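You operate a simulated robot arm through the tools that you are given. There is no shell and no other tool. Be economical: measure what you need, move in short steps, check, and stop when the job is done.

You are at the controls of a simulated two-armed robot. One attempt, no reset.

JOB
Push the straightedge shut.

Only the result counts: the job must be done as asked and must still hold three seconds after the hand-in. Knocking over, shifting, dropping, spilling or breaking anything else fails it.

ROBOT AND FRAMES
Two 6-joint arms with two-finger parallel grippers on one trunk, on a base that drives. Base frame: it is fixed to the floor where the robot stands at the start and does not move with it; the origin is under the middle of the robot, x ahead of it, y to its left, z up. Units: cm, degrees, N and s.
The left shoulder is at the start at [6, 18.7, 129.7], the right one opposite. With the tool pointing down near the work surface each hand reaches from about 24 to 62 cm from the robot's upright axis, wherever it stands, measured 20 degrees to its own side. Places, roughly: straightedge [70, 0, 110]. Payload 1.57 kg a hand.
The tool frame of a hand sits at the grasp point between the pads (the TCP): z along the fingers, y along the line on which they close. The tips reach 3 cm beyond it. The gripper opens to 11 cm. The fingers are 2.4 cm wide and 1.2 cm thick; the gripper's body (4.8 by 11.2 cm) begins 7.8 cm behind the TCP.
Orientation is told as [roll, pitch, yaw] about the base's x, y, z axes, in that order, counted from this pose: with the fingers straight down and closing along the base's y, the tool's x points along the base's -x, its y along +y and its z along -z.

CONTROLS
- The arms move only by the tool servo_tool. It takes "left_increments", "right_increments" or both (then of equal length, played together; a hand with none holds still); each is a list of rows, each a list of 7 numbers: the shift along the base's x, y, z in cm, then the turn, a rotation vector about the base's x, y, z in degrees, then the finger opening in cm, from 0 to 11. In form: [[tx, ty, tz, ax, ay, az, jaw], ...]. A call has 1 to 20 rows; each row shifts and turns the commanded pose from where the row before left it. Rows are played at 5 a second. More than 5 cm and 8.6 degrees between two rows, or a gripper value outside its range, and nothing of the call is played. A pose out of reach is approached as far as the arm can. The call stops where the force on the tool passes 40 N (or 10 N more than at its start, if that is more) or the arm is blocked; 0.2 s more then pass. Each finger travels about 15.3 cm/s and halts on what it meets, pressing with about 33 N; the grip force reading is that of the motor and also rises with nothing between the fingers. The clock runs only during rows and for 0.2 s after the last one: add rows that do not move to give the fingers time. It gives the time, the measured TCP pose, the force on the tool (base axes), the opening and the grip force at its end, in the units of the frame above (readings bear some noise).
- Cameras (640 x 400 px; columns grow to the right, rows downward): "scene" is now at [1.62, -0.84, 186.04]; the picture's right is [-0.06, -1.00, 0.00], its down [-0.75, 0.05, -0.67] and it looks along [0.66, -0.04, -0.75] (base axes); focal length 288 px, centre (320, 200). "left" rides on the left gripper at [-3.6, 0, -8] in its tool frame; the picture's right is [0.00, -1.00, 0.00], its down [0.97, 0.00, -0.24] and it looks along [0.24, 0.00, 0.97] (tool axes); focal length 218 px, centre (320, 200). "right" rides on the right gripper at [-3.6, 0, -8] in its tool frame; the picture's right is [0.00, -1.00, 0.00], its down [0.97, 0.00, -0.24] and it looks along [0.24, 0.00, 0.97] (tool axes); focal length 218 px, centre (320, 200). There is no depth. A picture from a camera that has moved, and an enlarged one, comes with that camera's place and axes in the base frame and with its lens. The place of the scene camera against the robot may be out by one fixed shift of up to 2.5 cm in any direction.
- snapshot(camera): a new picture of that camera. No time passes.
- slide_trunk(by): slides the trunk up (or, below 0, down) by that many cm; the arms and the scene camera ride with it, the base frame stays. It gives what a move gives, with no picture.
- drive_base(legs): drives the robot by 1 to 6 legs, each [ahead, left, turn to the left] in cm, cm and degrees, along the robot's own axes; the way and the turn of a leg run together, so that a leg with both is an arc; at most 150 cm and 180 degrees a leg. The arms and the cameras ride along, it lands a little off, and it stops where it bumps. It gives what a move gives.
- pan_tilt(pan, tilt): turns the head with the scene camera to pan (to the left, within 86 degrees either way) and tilt (down, from -29 to 69), counted from straight ahead of the robot. It gives what a move gives.
- zoom(camera, box): a new picture of the part [left, top, right, bottom] of that camera's present view, enlarged. No time passes.
- close_job(): hands the job in; it is judged then, once.

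Go step by step. Nothing tells you exact positions but the pictures and the camera data: compare them with the known pose of the tool, close in by small moves and look again before you grip or let go. The budget is 120 turns and 100 pictures, counting those below and the enlarged ones. Unless the task says otherwise, let go and move clear before handing in, and close with one line.

The tools are called as name(argument=value, ...) on one line, values as JSON. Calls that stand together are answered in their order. servo_tool: Moves the arms, as the interface text tells. Its arguments: {"type":"object","properties":{"left_increments":{"type":"array","items":{"type":"array","items":{"type":"number"}}},"right_increments":{"type":"array","items":{"type":"array","items":{"type":"number"}}}},"required":[]} The other tools are called the same way: slide_trunk (by) slides the trunk up or down; drive_base (legs) drives the base; pan_tilt (pan, tilt) turns the head that bears the scene camera; snapshot (camera) takes a picture; zoom (camera, box) takes an enlarged picture of a part of a camera's view; close_job () hands the job in.

At the start:

```text
clock: 0.0
left_tool_pos: [38.4, 12.86, 140.66]
left_tcp_rot: [0.0, -0.1, 0.1]
left_wrist_force: [-0.3, 0.6, 0.1]
left_grip_width: 10.99
left_finger_force: 0.1
right_tool_pos: [37.77, -14.84, 136.21]
right_tcp_rot: [0.0, -0.1, 0.0]
right_wrist_force: [-0.9, -0.9, 0.4]
right_grip_width: 11.0
right_finger_force: 0.2
trunk travel left (down, up): [-92.5, 6.5]
robot x, y, heading: [0.28, 0.24, -0.1]
head pan, tilt: [-3.5, 48.3]
```

scene: 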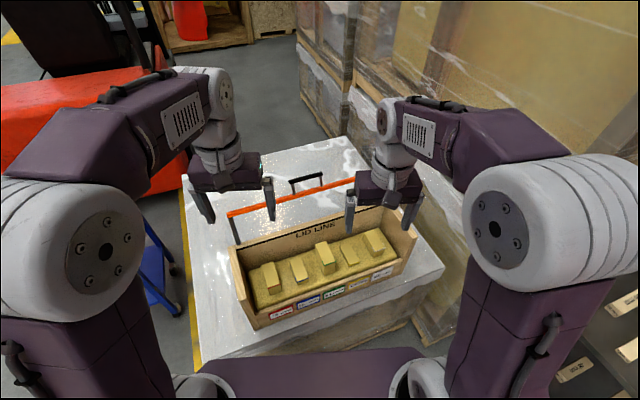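
right: 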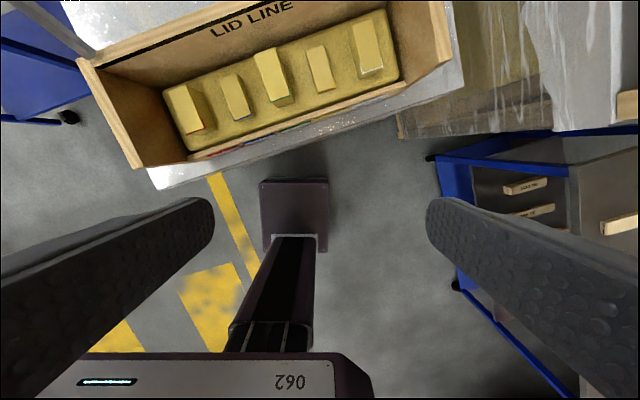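
left: 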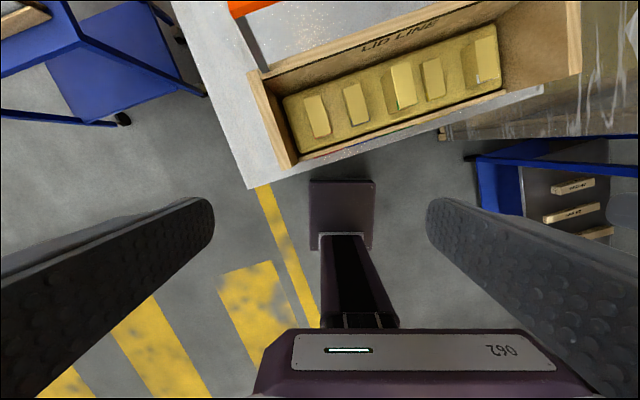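

I see a wooden box with five gold blocks marked "LID LINE", and an orange bar behind it that is probably the straightedge. I'll look closer.

zoom(camera="scene", box=[200, 150, 440, 340])

zoom(camera="scene", box=[210, 150, 390, 260])

```text
2.11 times, centred on (320, 245) of scene
camera zoom: at [1.62, -0.84, 186.04], right [-0.06, -1.0, 0.0], down [-0.75, 0.05, -0.67], along [0.66, -0.04, -0.75], focal length 606 px, centre (320, 105)
```

zoom: 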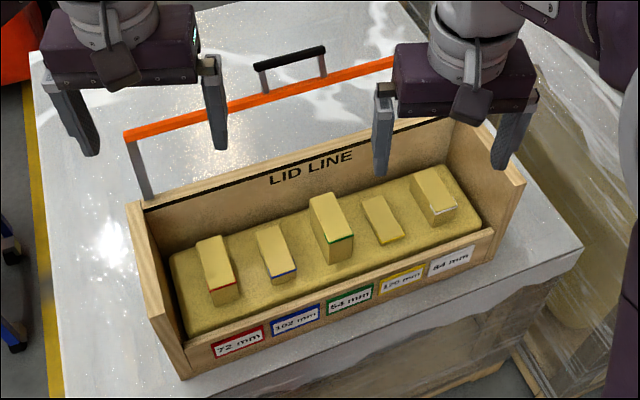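

```text
3.56 times, centred on (300, 205) of scene
camera zoom: at [1.62, -0.84, 186.04], right [-0.06, -1.0, 0.0], down [-0.75, 0.05, -0.67], along [0.66, -0.04, -0.75], focal length 1023 px, centre (391, 182)
```

zoom: 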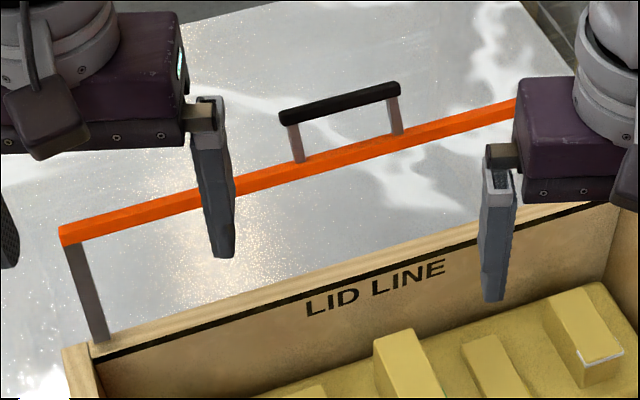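

The bar stands on grey posts at the back of the box. I'll move the hands out and up, then look at the whole thing from several angles.

servo_tool(left_increments=[[-3, 3, 0, 0, 0, 0, 5], [-3, 3, 0, 0, 0, 0, 0], [-3, 3, 0, 0, 0, 0, 0], [0, 3, 0, 0, 0, 0, 0], [0, 3, 0, 0, 0, 0, 0]], right_increments=[[-3, -3, 0, 0, 0, 0, 5], [-3, -3, 0, 0, 0, 0, 0], [-3, -3, 0, 0, 0, 0, 0], [0, -3, 0, 0, 0, 0, 0], [0, -3, 0, 0, 0, 0, 0]])

snapshot(camera="scene")

zoom(camera="scene", box=[210, 160, 430, 335])

```text
clock: 1.2
left_tool_pos: [29.72, 27.98, 140.61]
left_tcp_rot: [0.0, 0.0, 0.0]
left_wrist_force: [0.1, 0.1, 0.4]
left_grip_width: 0.01
left_finger_force: 21.1
right_tool_pos: [28.82, -29.87, 136.02]
right_tcp_rot: [-0.1, 0.1, -0.1]
right_wrist_force: [0.3, 0.5, -0.1]
right_grip_width: 0.0
right_finger_force: 21.4
trunk travel left (down, up): [-92.5, 6.5]
robot x, y, heading: [-0.04, -0.2, 0.2]
head pan, tilt: [-3.5, 48.3]
```

```text
94 pictures are left
camera scene: at [1.85, -0.85, 186.03], right [-0.06, -1.0, 0.0], down [-0.75, 0.05, -0.66], along [0.66, -0.04, -0.75], focal length 288 px, centre (320, 200)
```

scene: 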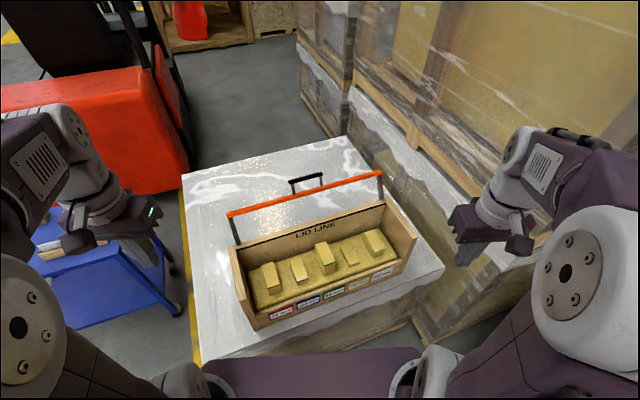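

```text
2.29 times, centred on (320, 248) of scene
camera zoom: at [1.85, -0.85, 186.03], right [-0.06, -1.0, 0.0], down [-0.75, 0.05, -0.66], along [0.66, -0.04, -0.75], focal length 658 px, centre (320, 91)
```

zoom: 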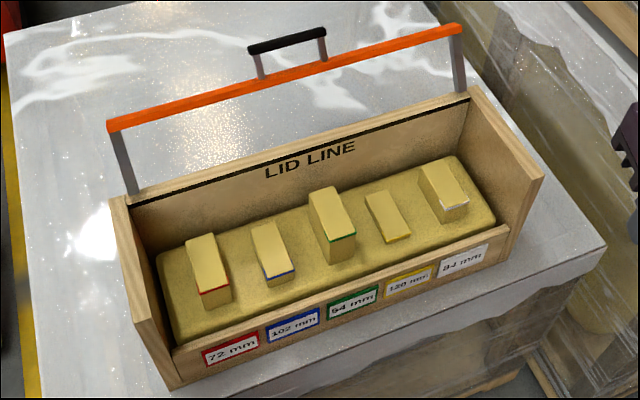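

The bar and its posts look like a bail hinged at the back of the box. I'll look around at the carts and get a closer view with the wrist cameras.

pan_tilt(pan=-50, tilt=55)

snapshot(camera="scene")

pan_tilt(pan=50, tilt=50)

snapshot(camera="scene")

snapshot(camera="left")

snapshot(camera="right")

```text
clock: 2.3
left_tool_pos: [29.73, 28.07, 140.64]
left_tcp_rot: [-0.1, 0.0, 0.0]
left_wrist_force: [-0.1, 0.7, 0.1]
left_grip_width: 0.0
left_finger_force: 21.2
right_tool_pos: [28.77, -29.78, 136.1]
right_tcp_rot: [0.0, -0.1, 0.1]
right_wrist_force: [0.0, 0.0, 0.6]
right_grip_width: 0.0
right_finger_force: 21.2
trunk travel left (down, up): [-92.5, 6.5]
robot x, y, heading: [-0.11, -0.17, 0.0]
head pan, tilt: [-50.0, 55.0]
```

```text
92 pictures are left
camera scene: at [-1.56, -5.87, 185.16], right [-0.77, -0.64, 0.0], down [-0.53, 0.63, -0.57], along [0.37, -0.44, -0.82], focal length 288 px, centre (320, 200)
```

scene: 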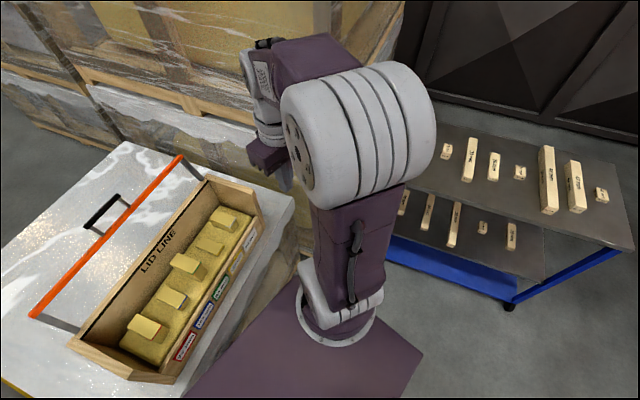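

```text
clock: 4.1
left_tool_pos: [29.66, 27.83, 140.61]
left_tcp_rot: [0.1, -0.1, 0.0]
left_wrist_force: [0.5, -0.6, -0.3]
left_grip_width: 0.02
left_finger_force: 21.2
right_tool_pos: [28.68, -29.96, 136.05]
right_tcp_rot: [-0.1, 0.0, 0.1]
right_wrist_force: [0.0, -0.5, -0.1]
right_grip_width: 0.0
right_finger_force: 20.8
trunk travel left (down, up): [-92.5, 6.5]
robot x, y, heading: [0.1, -0.1, -0.1]
head pan, tilt: [50.0, 50.0]
```

```text
91 pictures are left
camera scene: at [-1.28, 5.53, 185.81], right [0.77, -0.64, 0.0], down [-0.49, -0.59, -0.64], along [0.41, 0.49, -0.77], focal length 288 px, centre (320, 200)
```

scene: 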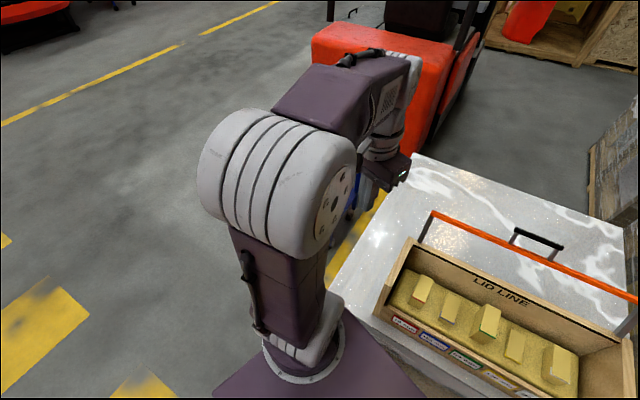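

```text
90 pictures are left
camera left: at [33.21, 28.0, 148.7], right [0.0, -1.0, 0.0], down [-0.97, 0.0, 0.24], along [-0.24, 0.0, -0.97], focal length 218 px, centre (320, 200)
```

left: 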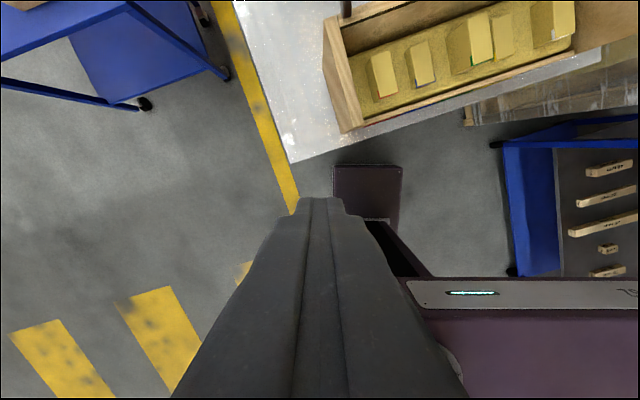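

```text
89 pictures are left
camera right: at [32.3, -29.9, 144.27], right [0.0, -1.0, 0.0], down [-0.97, 0.0, 0.24], along [-0.24, 0.0, -0.97], focal length 218 px, centre (320, 200)
```

right: 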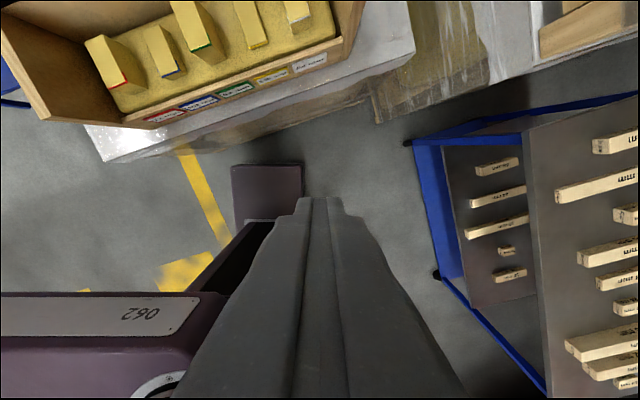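

The carts hold loose wooden rods that I shouldn't disturb. Next I need to know how the bar moves, so I'll look at it from the left side with the left wrist camera.

servo_tool(left_increments=[[2, 2, 0, -8, 0, 0, 0], [2, 2, 0, -8, 0, 0, 0], [3, 2, 0, -8, 0, 0, 0], [3, 2, 0, -8, 0, 0, 0], [3, 2, -2, -8, 0, 0, 0], [3, 2, -2, -8, 0, 0, 0], [2, 2, -2, -8, 0, 0, 0], [0, 0, 0, 0, 0, 0, 0]])

snapshot(camera="left")

pan_tilt(pan=0, tilt=48)

snapshot(camera="scene")

```text
clock: 5.9
left_tool_pos: [42.5, 35.53, 133.58]
left_tcp_rot: [-56.0, -0.1, 0.2]
left_wrist_force: [0.0, -1.1, -0.3]
left_grip_width: 0.0
left_finger_force: 21.2
left hand out of reach, approached as far as the arm can: row 6, 7
right_tool_pos: [28.67, -29.94, 136.11]
right_tcp_rot: [0.0, 0.0, 0.0]
right_wrist_force: [0.0, 0.4, 0.2]
right_grip_width: 0.0
right_finger_force: 21.0
trunk travel left (down, up): [-92.5, 6.5]
robot x, y, heading: [0.09, -0.09, -0.0]
head pan, tilt: [50.0, 50.0]
```

```text
88 pictures are left
camera left: at [46.05, 42.26, 138.09], right [0.0, -0.56, 0.83], down [-0.97, 0.19, 0.13], along [-0.24, -0.81, -0.54], focal length 218 px, centre (320, 200)
```

left: 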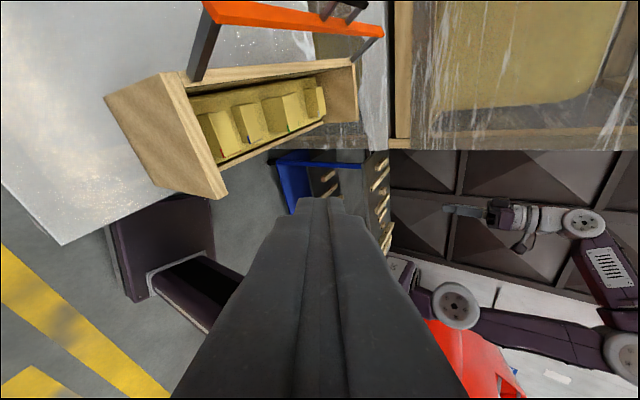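

```text
clock: 7.1
left_tool_pos: [42.64, 35.55, 133.63]
left_tcp_rot: [-55.9, -0.2, 0.3]
left_wrist_force: [0.0, 0.6, -0.1]
left_grip_width: 0.0
left_finger_force: 21.4
right_tool_pos: [28.63, -29.92, 136.09]
right_tcp_rot: [-0.1, 0.1, 0.0]
right_wrist_force: [-0.1, -0.7, -0.9]
right_grip_width: 0.0
right_finger_force: 21.0
trunk travel left (down, up): [-92.5, 6.5]
robot x, y, heading: [-0.0, 0.49, -0.4]
head pan, tilt: [0.0, 48.0]
```

```text
87 pictures are left
camera scene: at [1.64, -0.35, 186.08], right [0.0, -1.0, 0.0], down [-0.74, 0.0, -0.67], along [0.67, 0.0, -0.74], focal length 288 px, centre (320, 200)
```

scene: 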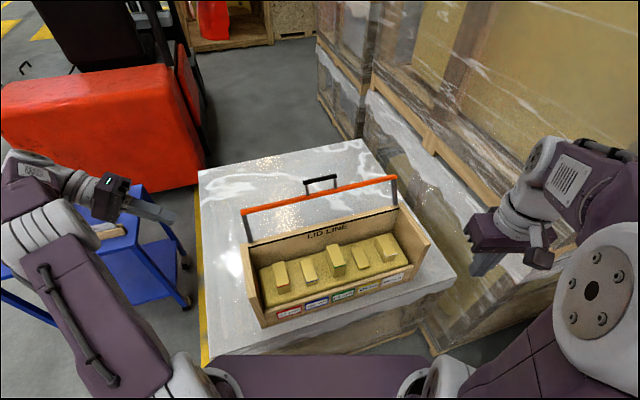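

The bar looks like a bail hinged at the top of the back wall and leaning away from me. Shutting it would mean swinging it towards me over the box. It's beyond comfortable reach, so I'll check how much room there is to drive closer.

pan_tilt(pan=0, tilt=69)

snapshot(camera="scene")

zoom(camera="left", box=[90, 0, 400, 200])

```text
clock: 7.9
left_tool_pos: [42.53, 35.52, 133.67]
left_tcp_rot: [-55.9, -0.1, 0.2]
left_wrist_force: [-0.7, -0.6, 0.5]
left_grip_width: 0.0
left_finger_force: 21.2
right_tool_pos: [28.75, -29.99, 136.07]
right_tcp_rot: [0.0, 0.0, 0.0]
right_wrist_force: [-0.7, 0.5, -0.4]
right_grip_width: 0.01
right_finger_force: 21.5
trunk travel left (down, up): [-92.5, 6.5]
robot x, y, heading: [0.07, 0.35, 0.5]
head pan, tilt: [0.0, 68.8]
```

```text
86 pictures are left
camera scene: at [-0.62, -0.35, 183.62], right [0.0, -1.0, 0.0], down [-0.93, 0.0, -0.36], along [0.36, 0.0, -0.93], focal length 288 px, centre (320, 200)
```

scene: 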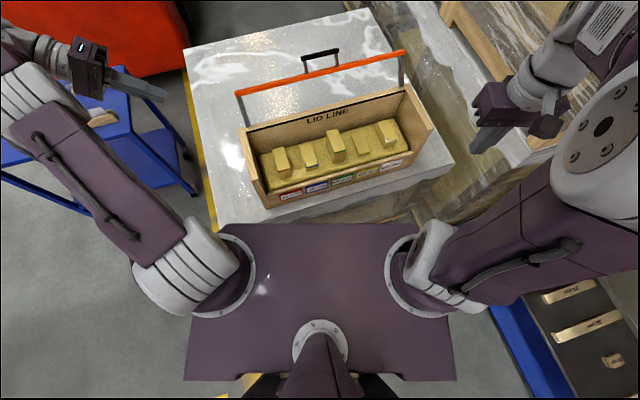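

```text
2.00 times, centred on (245, 100) of left
camera zoom: at [46.1, 42.26, 138.1], right [0.0, -0.56, 0.83], down [-0.97, 0.19, 0.13], along [-0.24, -0.8, -0.55], focal length 436 px, centre (470, 400)
```

zoom: 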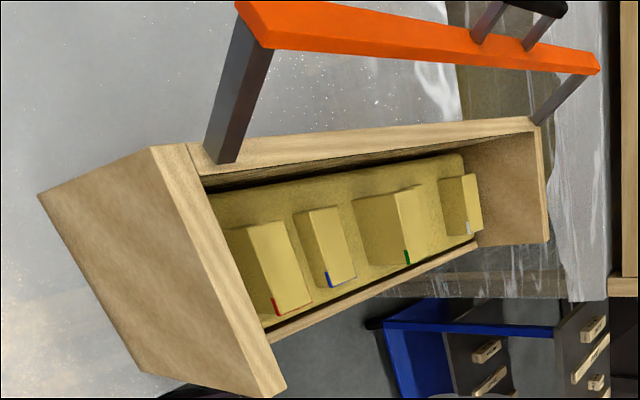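

By triangulation from the wrist views, the lid line is at about z=99 at [63,-3]. The bar runs from about [61.5,24.6,112] to [78,-28,112], leaning back about 37°. I'll turn the robot square to the box and move a little closer.

drive_base(legs=[[0, 0, -17], [4, 0, 0]])

snapshot(camera="scene")

snapshot(camera="left")

snapshot(camera="right")

```text
clock: 9.8
left_tool_pos: [53.92, 21.11, 133.96]
left_tcp_rot: [-55.8, -0.6, -16.5]
left_wrist_force: [-1.6, 0.5, 0.2]
left_grip_width: 0.01
left_finger_force: 22.1
right_tool_pos: [21.73, -37.88, 136.4]
right_tcp_rot: [0.0, -0.5, -16.6]
right_wrist_force: [-1.3, -0.7, 0.7]
right_grip_width: 0.0
right_finger_force: 20.8
trunk travel left (down, up): [-92.5, 6.5]
robot x, y, heading: [3.8, -1.18, -16.3]
head pan, tilt: [0.0, 68.8]
```

```text
84 pictures are left
camera scene: at [1.84, -0.95, 183.61], right [-0.29, -0.96, 0.0], down [-0.89, 0.27, -0.37], along [0.35, -0.11, -0.93], focal length 288 px, centre (320, 200)
```

scene: 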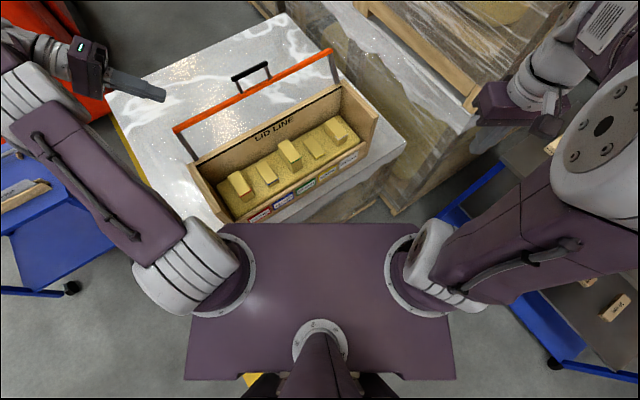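

```text
83 pictures are left
camera left: at [59.1, 26.39, 138.51], right [-0.17, -0.54, 0.83], down [-0.88, 0.47, 0.12], along [-0.45, -0.7, -0.55], focal length 218 px, centre (320, 200)
```

left: 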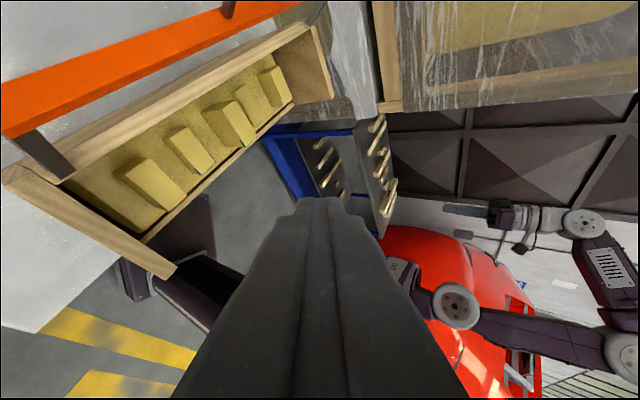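

```text
82 pictures are left
camera right: at [25.08, -38.75, 144.57], right [-0.29, -0.96, 0.0], down [-0.93, 0.28, 0.23], along [-0.22, 0.07, -0.97], focal length 218 px, centre (320, 200)
```

right: 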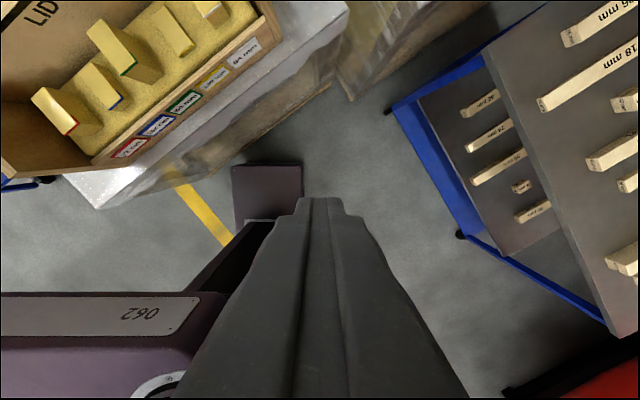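

I turned the wrong way: the box's normal is to the left. I'll tuck the left hand back, then turn left to square up with the box, and the right arm will be in front of the bar's middle.

servo_tool(left_increments=[[-3, 0, 1, 7.7, -2.3, 0, 0], [-3, 0, 1, 7.7, -2.3, 0, 0], [-3, 0, 1, 7.7, -2.3, 0, 0], [-3, 0, 1, 7.7, -2.3, 0, 0], [-3, 0, 1, 7.7, -2.3, 0, 0], [-3, 0, 1, 7.7, -2.3, 0, 0], [-3, 0, 1, 7.7, -2.3, 0, 0]])

drive_base(legs=[[0, 0, 33.8]])

snapshot(camera="scene")

snapshot(camera="right")

snapshot(camera="left")

```text
clock: 11.3
left_tool_pos: [33.81, 20.43, 140.56]
left_tcp_rot: [0.5, -0.2, -16.6]
left_wrist_force: [0.5, 0.5, 0.4]
left_grip_width: 0.0
left_finger_force: 20.8
right_tool_pos: [22.54, -38.18, 136.26]
right_tcp_rot: [0.1, 0.0, -16.7]
right_wrist_force: [-0.3, -0.6, 0.7]
right_grip_width: 0.01
right_finger_force: 21.8
trunk travel left (down, up): [-92.5, 6.5]
robot x, y, heading: [3.77, -1.14, -16.7]
head pan, tilt: [0.0, 68.8]
```

```text
clock: 13.4
left_tool_pos: [16.92, 33.59, 140.35]
left_tcp_rot: [0.5, -0.1, 17.0]
left_wrist_force: [0.8, 0.6, 0.5]
left_grip_width: 0.0
left_finger_force: 20.9
right_tool_pos: [40.14, -21.46, 136.06]
right_tcp_rot: [0.0, 0.0, 16.9]
right_wrist_force: [-0.2, 0.0, 0.5]
right_grip_width: 0.02
right_finger_force: 20.9
trunk travel left (down, up): [-92.5, 6.5]
robot x, y, heading: [4.1, -1.36, 16.8]
head pan, tilt: [0.0, 68.8]
```

```text
81 pictures are left
camera scene: at [3.24, -1.68, 183.61], right [0.29, -0.96, 0.0], down [-0.89, -0.27, -0.36], along [0.35, 0.11, -0.93], focal length 288 px, centre (320, 200)
```

scene: 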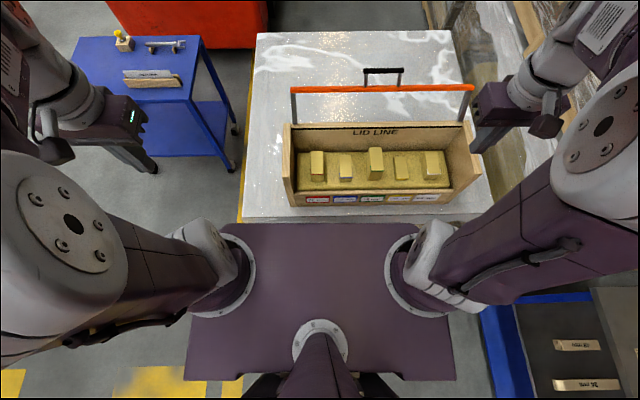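

```text
80 pictures are left
camera right: at [43.47, -20.4, 144.28], right [0.29, -0.96, 0.0], down [-0.93, -0.28, 0.24], along [-0.23, -0.07, -0.97], focal length 218 px, centre (320, 200)
```

right: 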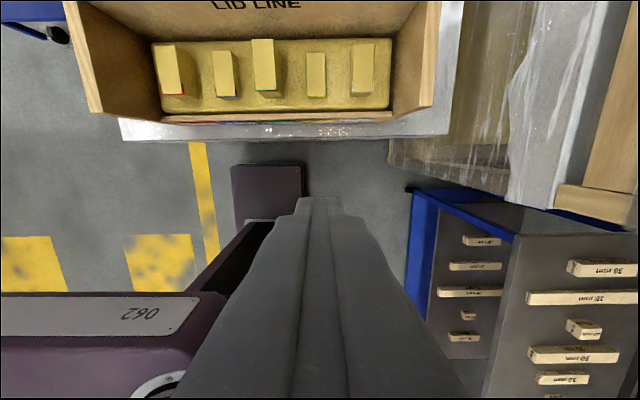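

```text
79 pictures are left
camera left: at [20.32, 34.6, 148.47], right [0.29, -0.96, -0.01], down [-0.93, -0.29, 0.24], along [-0.23, -0.06, -0.97], focal length 218 px, centre (320, 200)
```

left: 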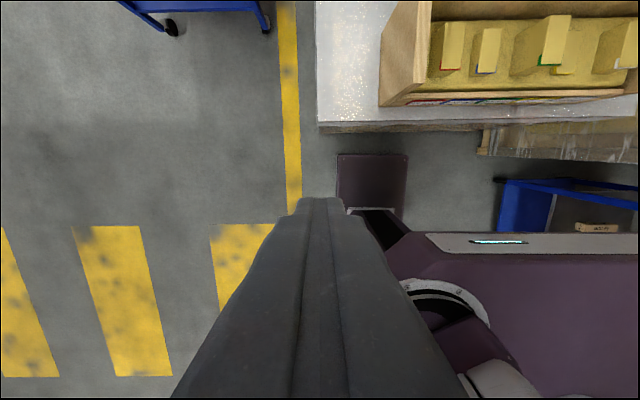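

The robot is now square to the box, with about 12 cm of clearance in front of the base. I'll move 8 cm closer.

drive_base(legs=[[8, 0, 0.7]])

pan_tilt(pan=0, tilt=50)

snapshot(camera="scene")

snapshot(camera="right")

```text
clock: 14.4
left_tool_pos: [22.93, 35.74, 140.68]
left_tcp_rot: [0.4, -0.6, 17.8]
left_wrist_force: [-1.2, -0.7, 0.1]
left_grip_width: 0.0
left_finger_force: 21.4
right_tool_pos: [46.75, -18.95, 136.43]
right_tcp_rot: [0.1, -0.4, 17.7]
right_wrist_force: [-0.9, -0.4, -0.6]
right_grip_width: 0.01
right_finger_force: 21.3
trunk travel left (down, up): [-92.5, 6.5]
robot x, y, heading: [11.67, 1.01, 17.4]
head pan, tilt: [0.0, 68.8]
```

```text
clock: 15.2
left_tool_pos: [24.11, 36.23, 140.35]
left_tcp_rot: [0.4, 0.0, 17.8]
left_wrist_force: [0.7, 0.5, 0.5]
left_grip_width: 0.01
left_finger_force: 21.3
right_tool_pos: [48.06, -18.62, 136.18]
right_tcp_rot: [0.0, 0.0, 17.7]
right_wrist_force: [-0.4, -0.4, 0.0]
right_grip_width: 0.0
right_finger_force: 21.2
trunk travel left (down, up): [-92.5, 6.5]
robot x, y, heading: [11.54, 1.52, 17.8]
head pan, tilt: [0.0, 50.0]
```

```text
78 pictures are left
camera scene: at [13.02, 1.41, 185.8], right [0.3, -0.95, 0.0], down [-0.73, -0.23, -0.64], along [0.61, 0.19, -0.77], focal length 288 px, centre (320, 200)
```

scene: 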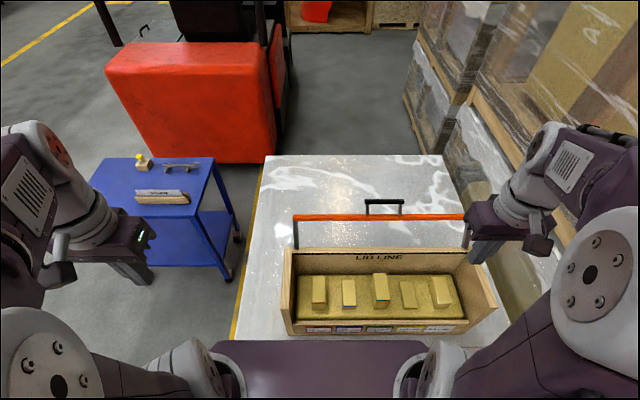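

```text
77 pictures are left
camera right: at [51.43, -17.47, 144.26], right [0.3, -0.95, 0.0], down [-0.92, -0.29, 0.24], along [-0.23, -0.07, -0.97], focal length 218 px, centre (320, 200)
```

right: 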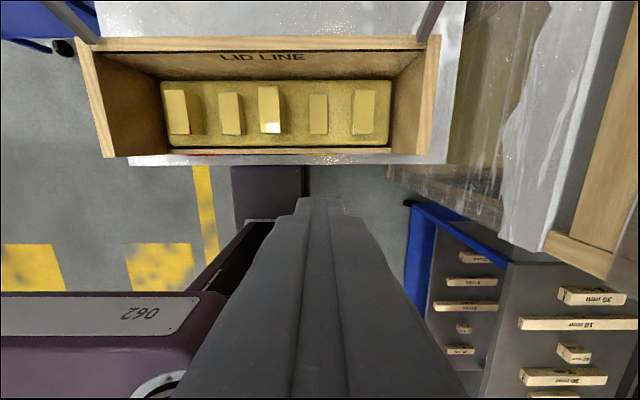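

In the robot's frame the bar is at about 56 cm ahead, z≈111.5, hinged at about 49.4 cm ahead, z≈102.5. The right hand goes over it high, fingers closed and pitched slightly forward, to drop in behind it between the handle and the right post.

servo_tool(right_increments=[[4.28, 1.37, 0, 0, 0, 0, 0], [4.28, 1.37, 0, 0, 0, 0, 0], [4.28, 1.37, 0, 0, 0, 0, 0], [4.28, 1.37, 0, 1.5, -4.8, 0, 0], [4.28, 1.37, 0, 1.5, -4.8, 0, 0], [4.28, 1.37, 0, 1.5, -4.8, 0, 0], [4.0, 1.28, 0, 0, 0, 0, 0], [0, 0, 0, 0, 0, 0, 0]])

snapshot(camera="scene")

snapshot(camera="right")

```text
clock: 17.1
left_tool_pos: [24.16, 36.24, 140.46]
left_tcp_rot: [0.4, -0.1, 17.7]
left_wrist_force: [-0.3, 0.2, -0.5]
left_grip_width: 0.0
left_finger_force: 21.2
right_tool_pos: [77.93, -8.86, 136.22]
right_tcp_rot: [-0.1, -14.9, 17.7]
right_wrist_force: [-0.5, -0.3, -0.3]
right_grip_width: 0.0
right_finger_force: 21.0
trunk travel left (down, up): [-92.5, 6.5]
robot x, y, heading: [11.23, 1.13, 17.4]
head pan, tilt: [0.0, 50.0]
```

```text
76 pictures are left
camera scene: at [12.87, 1.34, 185.81], right [0.3, -0.95, 0.0], down [-0.73, -0.23, -0.64], along [0.61, 0.2, -0.77], focal length 288 px, centre (320, 200)
```

scene: 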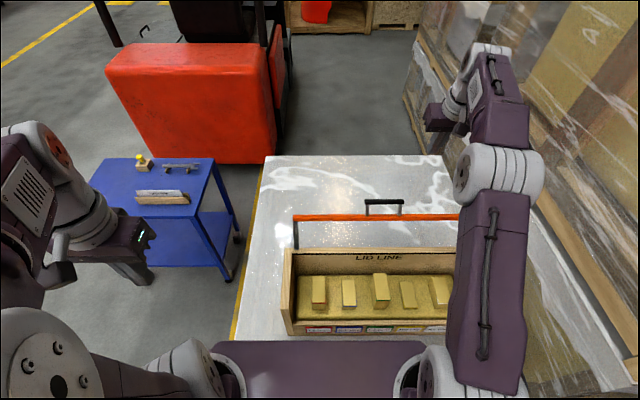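

```text
75 pictures are left
camera right: at [79.26, -8.38, 144.97], right [0.3, -0.95, 0.0], down [-0.95, -0.3, -0.02], along [0.02, 0.0, -1.0], focal length 218 px, centre (320, 200)
```

right: 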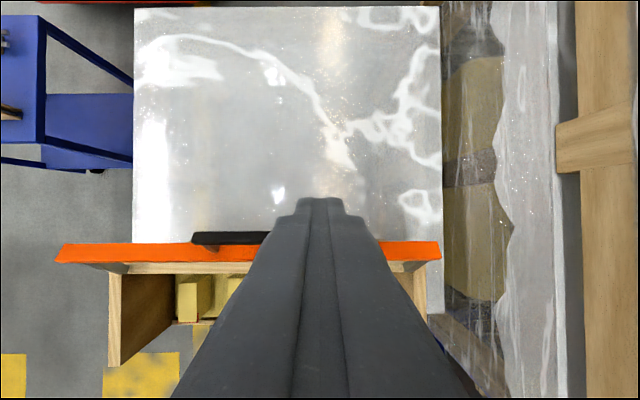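

The bar is under the hand's near side, and the finger is about 5 cm beyond it and clear of the handle. I'll move slightly right and lower behind the bar.

servo_tool(right_increments=[[0.6, -1.9, -3, 0, 0, 0, 0], [0, 0, -4, 0, 0, 0, 0], [0, 0, -4, 0, 0, 0, 0], [0, 0, -4, 0, 0, 0, 0], [0, 0, -4, 0, 0, 0, 0], [0, 0, -3, 0, 0, 0, 0], [0, 0, 0, 0, 0, 0, 0]])

snapshot(camera="scene")

snapshot(camera="right")

```text
clock: 18.6
left_tool_pos: [24.08, 36.21, 140.49]
left_tcp_rot: [0.3, -0.2, 17.8]
left_wrist_force: [-0.8, -0.3, -0.4]
left_grip_width: 0.02
left_finger_force: 21.4
right_tool_pos: [78.47, -10.94, 113.82]
right_tcp_rot: [-0.1, -15.0, 17.6]
right_wrist_force: [0.2, 0.1, 0.1]
right_grip_width: 0.01
right_finger_force: 21.5
trunk travel left (down, up): [-92.5, 6.5]
robot x, y, heading: [11.43, 1.0, 17.5]
head pan, tilt: [0.0, 50.0]
```

```text
74 pictures are left
camera scene: at [12.83, 1.4, 185.81], right [0.3, -0.95, 0.0], down [-0.73, -0.23, -0.64], along [0.61, 0.19, -0.77], focal length 288 px, centre (320, 200)
```

scene: 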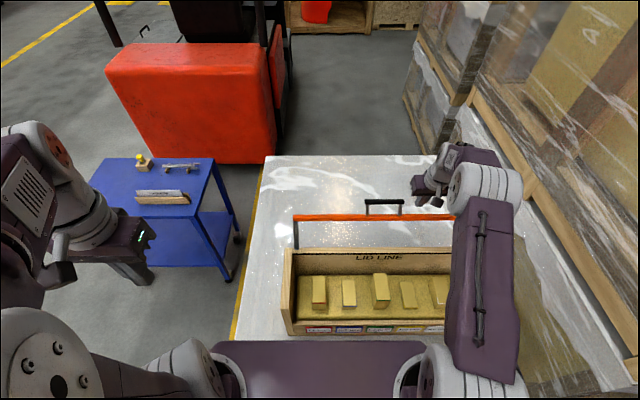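

```text
73 pictures are left
camera right: at [79.81, -10.55, 122.65], right [0.3, -0.95, 0.0], down [-0.95, -0.3, -0.02], along [0.02, 0.0, -1.0], focal length 218 px, centre (320, 200)
```

right: 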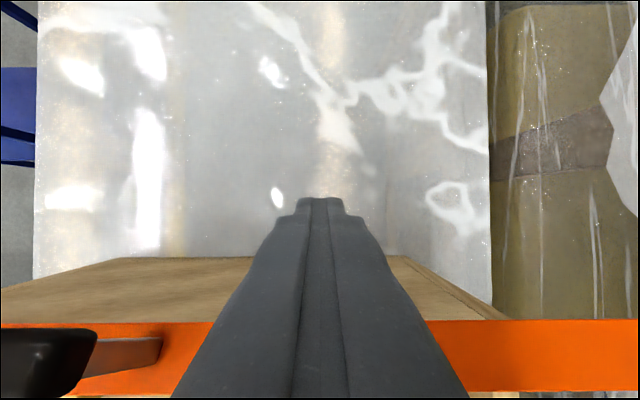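

The finger is behind the bar with about 3 cm of gap. Now I'll pull it towards the robot in small steps.

servo_tool(right_increments=[[-0.95, -0.31, 0, 0, 0, 0, 0], [-0.95, -0.31, 0, 0, 0, 0, 0], [-0.95, -0.31, 0, 0, 0, 0, 0], [-0.95, -0.31, 0, 0, 0, 0, 0], [-0.95, -0.31, 0, 0, 0, 0, 0], [-0.95, -0.31, 0, 0, 0, 0, 0], [-0.95, -0.31, 0, 0, 0, 0, 0]])

snapshot(camera="scene")

snapshot(camera="right")

```text
clock: 20.2
left_tool_pos: [24.17, 36.03, 140.36]
left_tcp_rot: [0.4, -0.2, 17.8]
left_wrist_force: [-0.1, 0.2, 0.2]
left_grip_width: 0.0
left_finger_force: 21.2
right_tool_pos: [71.55, -13.26, 114.02]
right_tcp_rot: [-0.1, -14.9, 17.7]
right_wrist_force: [0.2, 0.6, -0.6]
right_grip_width: 0.02
right_finger_force: 20.9
trunk travel left (down, up): [-92.5, 6.5]
robot x, y, heading: [11.35, 0.89, 17.5]
head pan, tilt: [0.0, 50.0]
```

```text
72 pictures are left
camera scene: at [12.93, 1.33, 185.79], right [0.3, -0.95, 0.0], down [-0.73, -0.23, -0.64], along [0.61, 0.2, -0.77], focal length 288 px, centre (320, 200)
```

scene: 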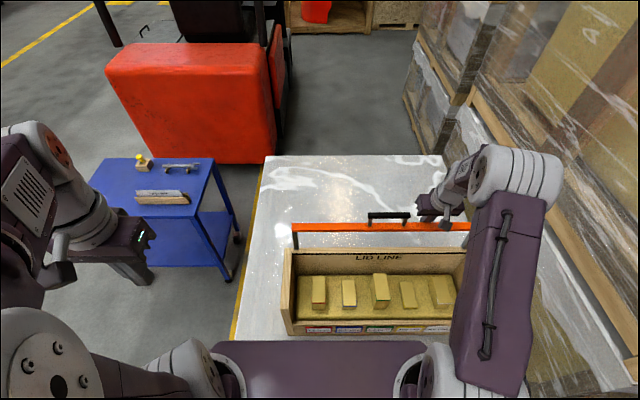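

```text
71 pictures are left
camera right: at [72.82, -12.76, 122.84], right [0.3, -0.95, 0.0], down [-0.95, -0.3, -0.02], along [0.02, 0.0, -1.0], focal length 218 px, centre (320, 200)
```

right: 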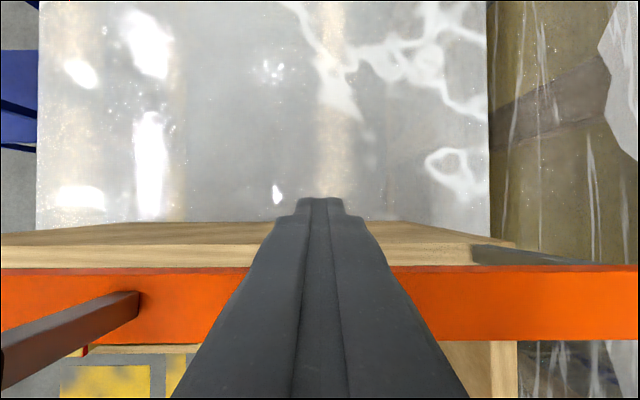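

The bar swings easily, so I'll keep pulling past vertical.

servo_tool(right_increments=[[-0.95, -0.31, 0, 0, 0, 0, 0], [-0.95, -0.31, 0, 0, 0, 0, 0], [-0.95, -0.31, 0, 0, 0, 0, 0], [-0.95, -0.31, 0, 0, 0, 0, 0], [-0.95, -0.31, 0, 0, 0, 0, 0], [-0.95, -0.31, 0, 0, 0, 0, 0]])

snapshot(camera="scene")

snapshot(camera="right")

```text
clock: 21.6
left_tool_pos: [24.04, 36.07, 140.53]
left_tcp_rot: [0.4, -0.1, 17.8]
left_wrist_force: [-0.2, 0.2, -0.1]
left_grip_width: 0.01
left_finger_force: 21.5
right_tool_pos: [65.9, -15.01, 114.18]
right_tcp_rot: [-0.1, -15.2, 17.7]
right_wrist_force: [0.7, 0.5, -0.4]
right_grip_width: 0.0
right_finger_force: 21.4
trunk travel left (down, up): [-92.5, 6.5]
robot x, y, heading: [11.61, 1.14, 17.7]
head pan, tilt: [0.0, 50.0]
```

```text
70 pictures are left
camera scene: at [12.87, 1.36, 185.81], right [0.3, -0.95, 0.0], down [-0.73, -0.23, -0.64], along [0.61, 0.2, -0.77], focal length 288 px, centre (320, 200)
```

scene: 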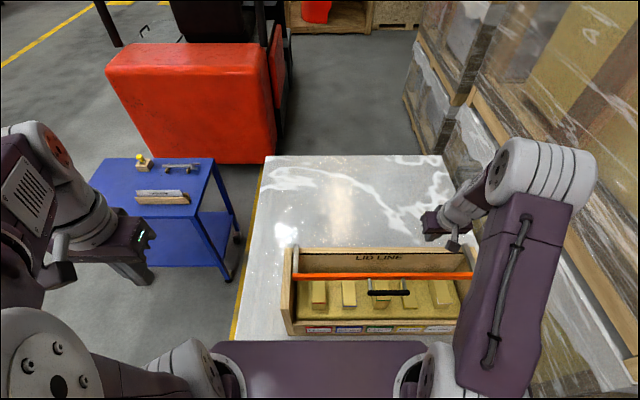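

```text
69 pictures are left
camera right: at [67.18, -14.56, 122.97], right [0.3, -0.95, 0.0], down [-0.95, -0.3, -0.02], along [0.02, 0.0, -1.0], focal length 218 px, centre (320, 200)
```

right: 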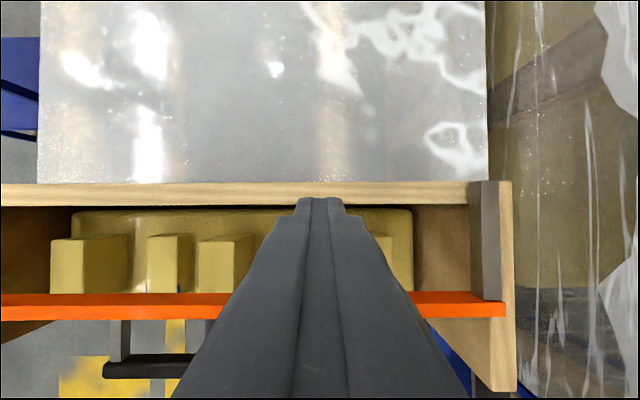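

The bar has gone past vertical and fallen forward over the box. I'll check whether it's fully shut.

zoom(camera="scene", box=[270, 220, 490, 350])

servo_tool(right_increments=[[0, 0, 4, 0, 0, 0, 0], [0, 0, 4, 0, 0, 0, 0], [0, 0, 4, 0, 0, 0, 0], [-1.9, -0.6, 0, 0, 0, 0, 0], [0, 0, 0, 0, 0, 0, 0]])

snapshot(camera="right")

zoom(camera="scene", box=[270, 220, 490, 350])

```text
2.91 times, centred on (380, 285) of scene
camera zoom: at [12.87, 1.36, 185.81], right [0.3, -0.95, 0.0], down [-0.73, -0.23, -0.64], along [0.61, 0.2, -0.77], focal length 837 px, centre (146, -47)
```

zoom: 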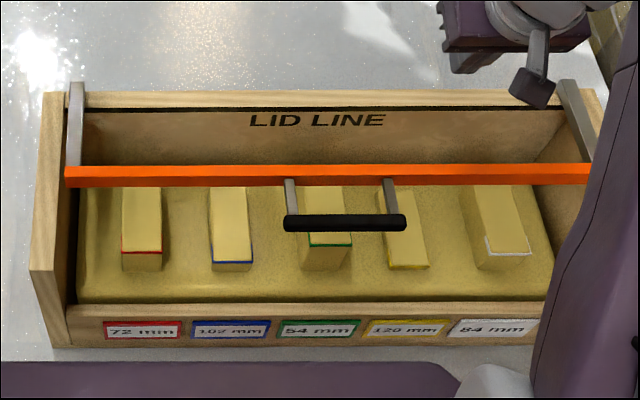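

```text
clock: 22.9
left_tool_pos: [24.04, 36.03, 140.48]
left_tcp_rot: [0.5, 0.0, 17.8]
left_wrist_force: [-0.6, -0.7, -0.2]
left_grip_width: 0.0
left_finger_force: 21.4
right_tool_pos: [63.82, -15.46, 126.35]
right_tcp_rot: [-0.1, -15.2, 17.7]
right_wrist_force: [-1.6, 1.0, -0.6]
right_grip_width: 0.02
right_finger_force: 21.2
trunk travel left (down, up): [-92.5, 6.5]
robot x, y, heading: [11.97, 1.25, 17.4]
head pan, tilt: [0.0, 50.0]
```

```text
67 pictures are left
camera right: at [65.13, -14.98, 135.1], right [0.3, -0.95, 0.0], down [-0.95, -0.3, -0.02], along [0.02, 0.0, -1.0], focal length 218 px, centre (320, 200)
```

right: 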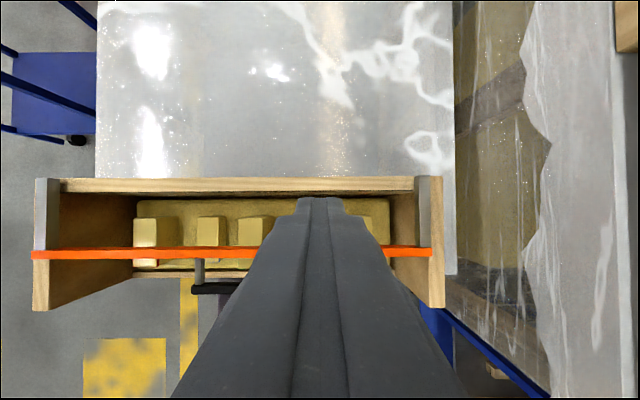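

```text
2.91 times, centred on (380, 285) of scene
camera zoom: at [12.87, 1.35, 185.81], right [0.3, -0.95, 0.0], down [-0.73, -0.23, -0.64], along [0.61, 0.2, -0.77], focal length 837 px, centre (146, -47)
```

zoom: 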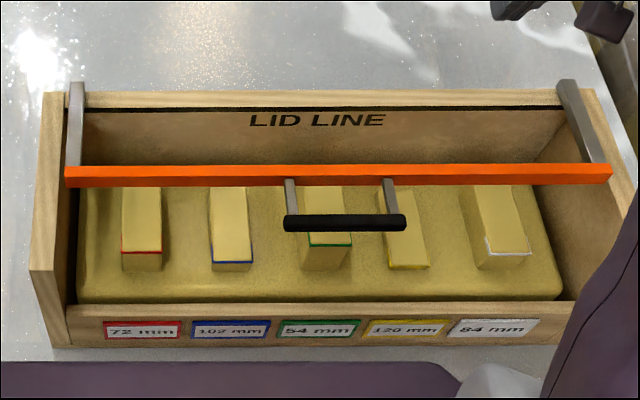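

It appears to lie flat on the end panels. I'll press down lightly on the bar to make sure it's fully shut.

servo_tool(right_increments=[[-3.4, -1.1, 0, 0, 0, 0, 0], [-3.4, -1.1, 0, 0, 0, 0, 0], [0, 0, -4, 0, 0, 0, 0], [0, 0, -4, 0, 0, 0, 0], [0, 0, -4, 0, 0, 0, 0], [0, 0, -2, 0, 0, 0, 0], [0, 0, 0, 0, 0, 0, 0]])

snapshot(camera="right")

zoom(camera="scene", box=[270, 200, 510, 350])

```text
clock: 24.4
left_tool_pos: [24.13, 36.05, 140.37]
left_tcp_rot: [0.4, -0.1, 17.7]
left_wrist_force: [0.5, 0.1, 1.0]
left_grip_width: 0.0
left_finger_force: 21.4
right_tool_pos: [57.2, -17.93, 112.19]
right_tcp_rot: [-0.1, -14.9, 17.6]
right_wrist_force: [1.0, -0.1, -0.5]
right_grip_width: 0.0
right_finger_force: 21.3
trunk travel left (down, up): [-92.5, 6.5]
robot x, y, heading: [11.12, 1.32, 17.7]
head pan, tilt: [0.0, 50.0]
```

```text
65 pictures are left
camera right: at [58.58, -17.38, 121.04], right [0.3, -0.95, 0.0], down [-0.95, -0.3, -0.02], along [0.02, 0.0, -1.0], focal length 218 px, centre (320, 200)
```

right: 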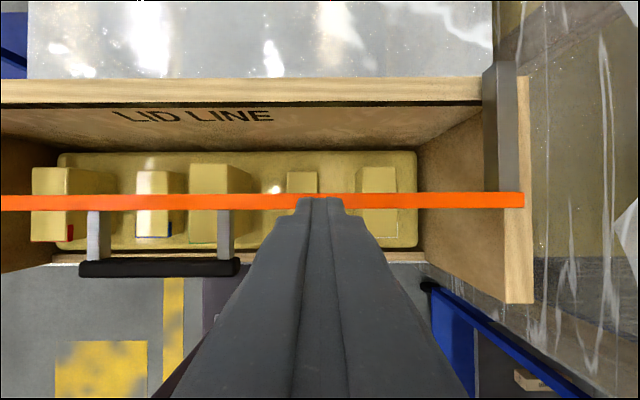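

```text
2.67 times, centred on (390, 275) of scene
camera zoom: at [12.96, 1.39, 185.81], right [0.3, -0.95, 0.0], down [-0.73, -0.23, -0.64], along [0.61, 0.19, -0.77], focal length 767 px, centre (133, 0)
```

zoom: 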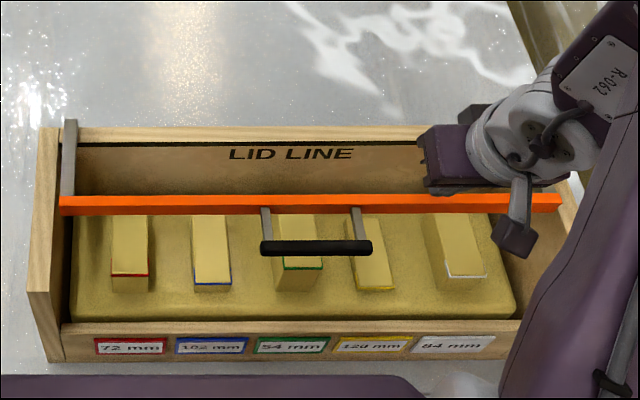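

The fingertip is right above the bar, so I'll lower it in small steps until contact.

servo_tool(right_increments=[[0, 0, -1, 0, 0, 0, 0], [0, 0, -1, 0, 0, 0, 0], [0, 0, -1, 0, 0, 0, 0], [0, 0, -0.5, 0, 0, 0, 0], [0, 0, -0.5, 0, 0, 0, 0]])

snapshot(camera="right")

```text
clock: 25.6
left_tool_pos: [24.09, 35.99, 140.46]
left_tcp_rot: [0.4, -0.2, 17.8]
left_wrist_force: [0.1, 0.6, -0.3]
left_grip_width: 0.01
left_finger_force: 21.2
right_tool_pos: [57.21, -17.83, 108.1]
right_tcp_rot: [-0.1, -15.1, 17.5]
right_wrist_force: [0.2, 0.4, 0.2]
right_grip_width: 0.0
right_finger_force: 21.4
trunk travel left (down, up): [-92.5, 6.5]
robot x, y, heading: [11.19, 1.18, 17.7]
head pan, tilt: [0.0, 50.0]
```

```text
63 pictures are left
camera right: at [58.47, -17.45, 116.96], right [0.3, -0.95, 0.0], down [-0.95, -0.3, -0.02], along [0.02, 0.0, -1.0], focal length 218 px, centre (320, 200)
```

right: 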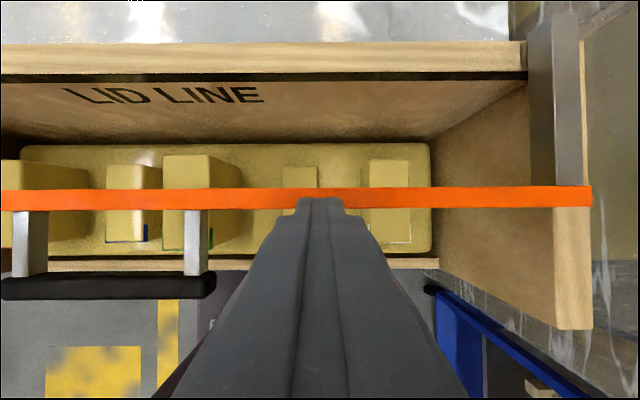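

servo_tool(right_increments=[[0, 0, -0.3, 0, 0, 0, 0], [0, 0, -0.3, 0, 0, 0, 0], [0, 0, -0.3, 0, 0, 0, 0], [0, 0, -0.3, 0, 0, 0, 0]])

zoom(camera="scene", box=[270, 200, 510, 350])

```text
clock: 26.6
left_tool_pos: [23.67, 36.1, 140.55]
left_tcp_rot: [0.3, -0.3, 17.7]
left_wrist_force: [0.5, -0.1, -0.7]
left_grip_width: 0.0
left_finger_force: 21.2
right_tool_pos: [57.02, -17.95, 107.42]
right_tcp_rot: [0.0, -15.6, 17.7]
right_wrist_force: [0.1, -5.2, 38.6]
right_grip_width: 0.0
right_finger_force: 21.3
trunk travel left (down, up): [-92.5, 6.5]
robot x, y, heading: [11.16, 1.01, 17.7]
head pan, tilt: [0.0, 50.0]
```

```text
2.67 times, centred on (390, 275) of scene
camera zoom: at [12.28, 1.44, 185.88], right [0.3, -0.95, 0.0], down [-0.73, -0.23, -0.65], along [0.62, 0.19, -0.76], focal length 767 px, centre (133, 0)
```

zoom: 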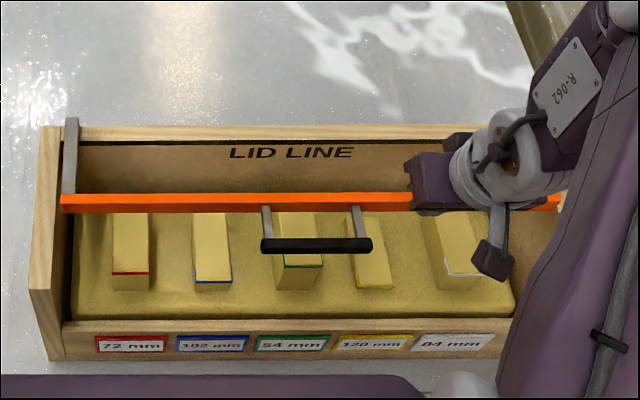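

The bar met a firm stop at about 38 N and didn't move, so it is fully shut. I'll lift clear and check.

servo_tool(right_increments=[[0, 0, 1, 0, 0, 0, 0], [0, 0, 3, 0, 0, 0, 0], [0, 0, 5, 0, 0, 0, 0], [0, 0, 5, 0, 0, 0, 0], [0, 0, 5, 0, 0, 0, 0], [-4, -1.3, 5, 0, 0, 0, 0], [-4, -1.3, 0, 0, 0, 0, 0], [-4, -1.3, 0, 0, 0, 0, 0], [-4, -1.3, 0, 0, 0, 0, 0], [0, 0, 0, 0, 0, 0, 0]])

zoom(camera="scene", box=[270, 200, 510, 350])

snapshot(camera="right")

```text
refused: row 6 steps farther than a row can; nothing moved
```

```text
2.67 times, centred on (390, 275) of scene
camera zoom: at [12.28, 1.44, 185.88], right [0.3, -0.95, 0.0], down [-0.73, -0.23, -0.65], along [0.62, 0.19, -0.76], focal length 767 px, centre (133, 0)
```

zoom: 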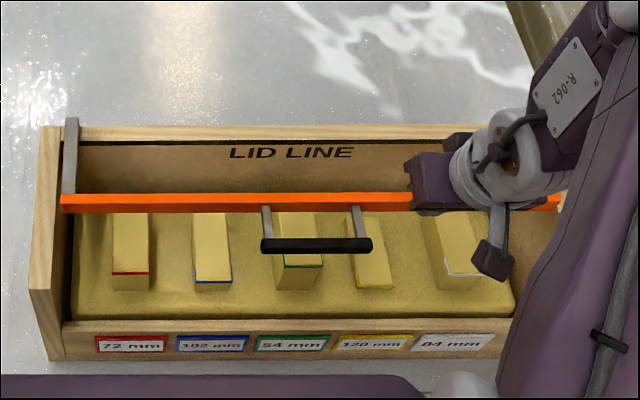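

```text
60 pictures are left
camera right: at [58.29, -17.5, 116.2], right [0.3, -0.95, 0.0], down [-0.95, -0.3, -0.03], along [0.03, 0.01, -1.0], focal length 218 px, centre (320, 200)
```

right: 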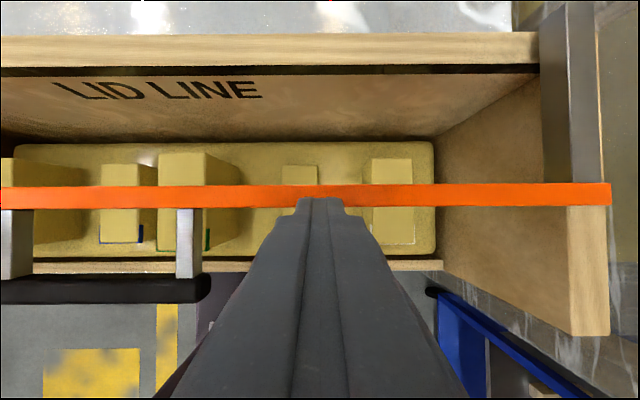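

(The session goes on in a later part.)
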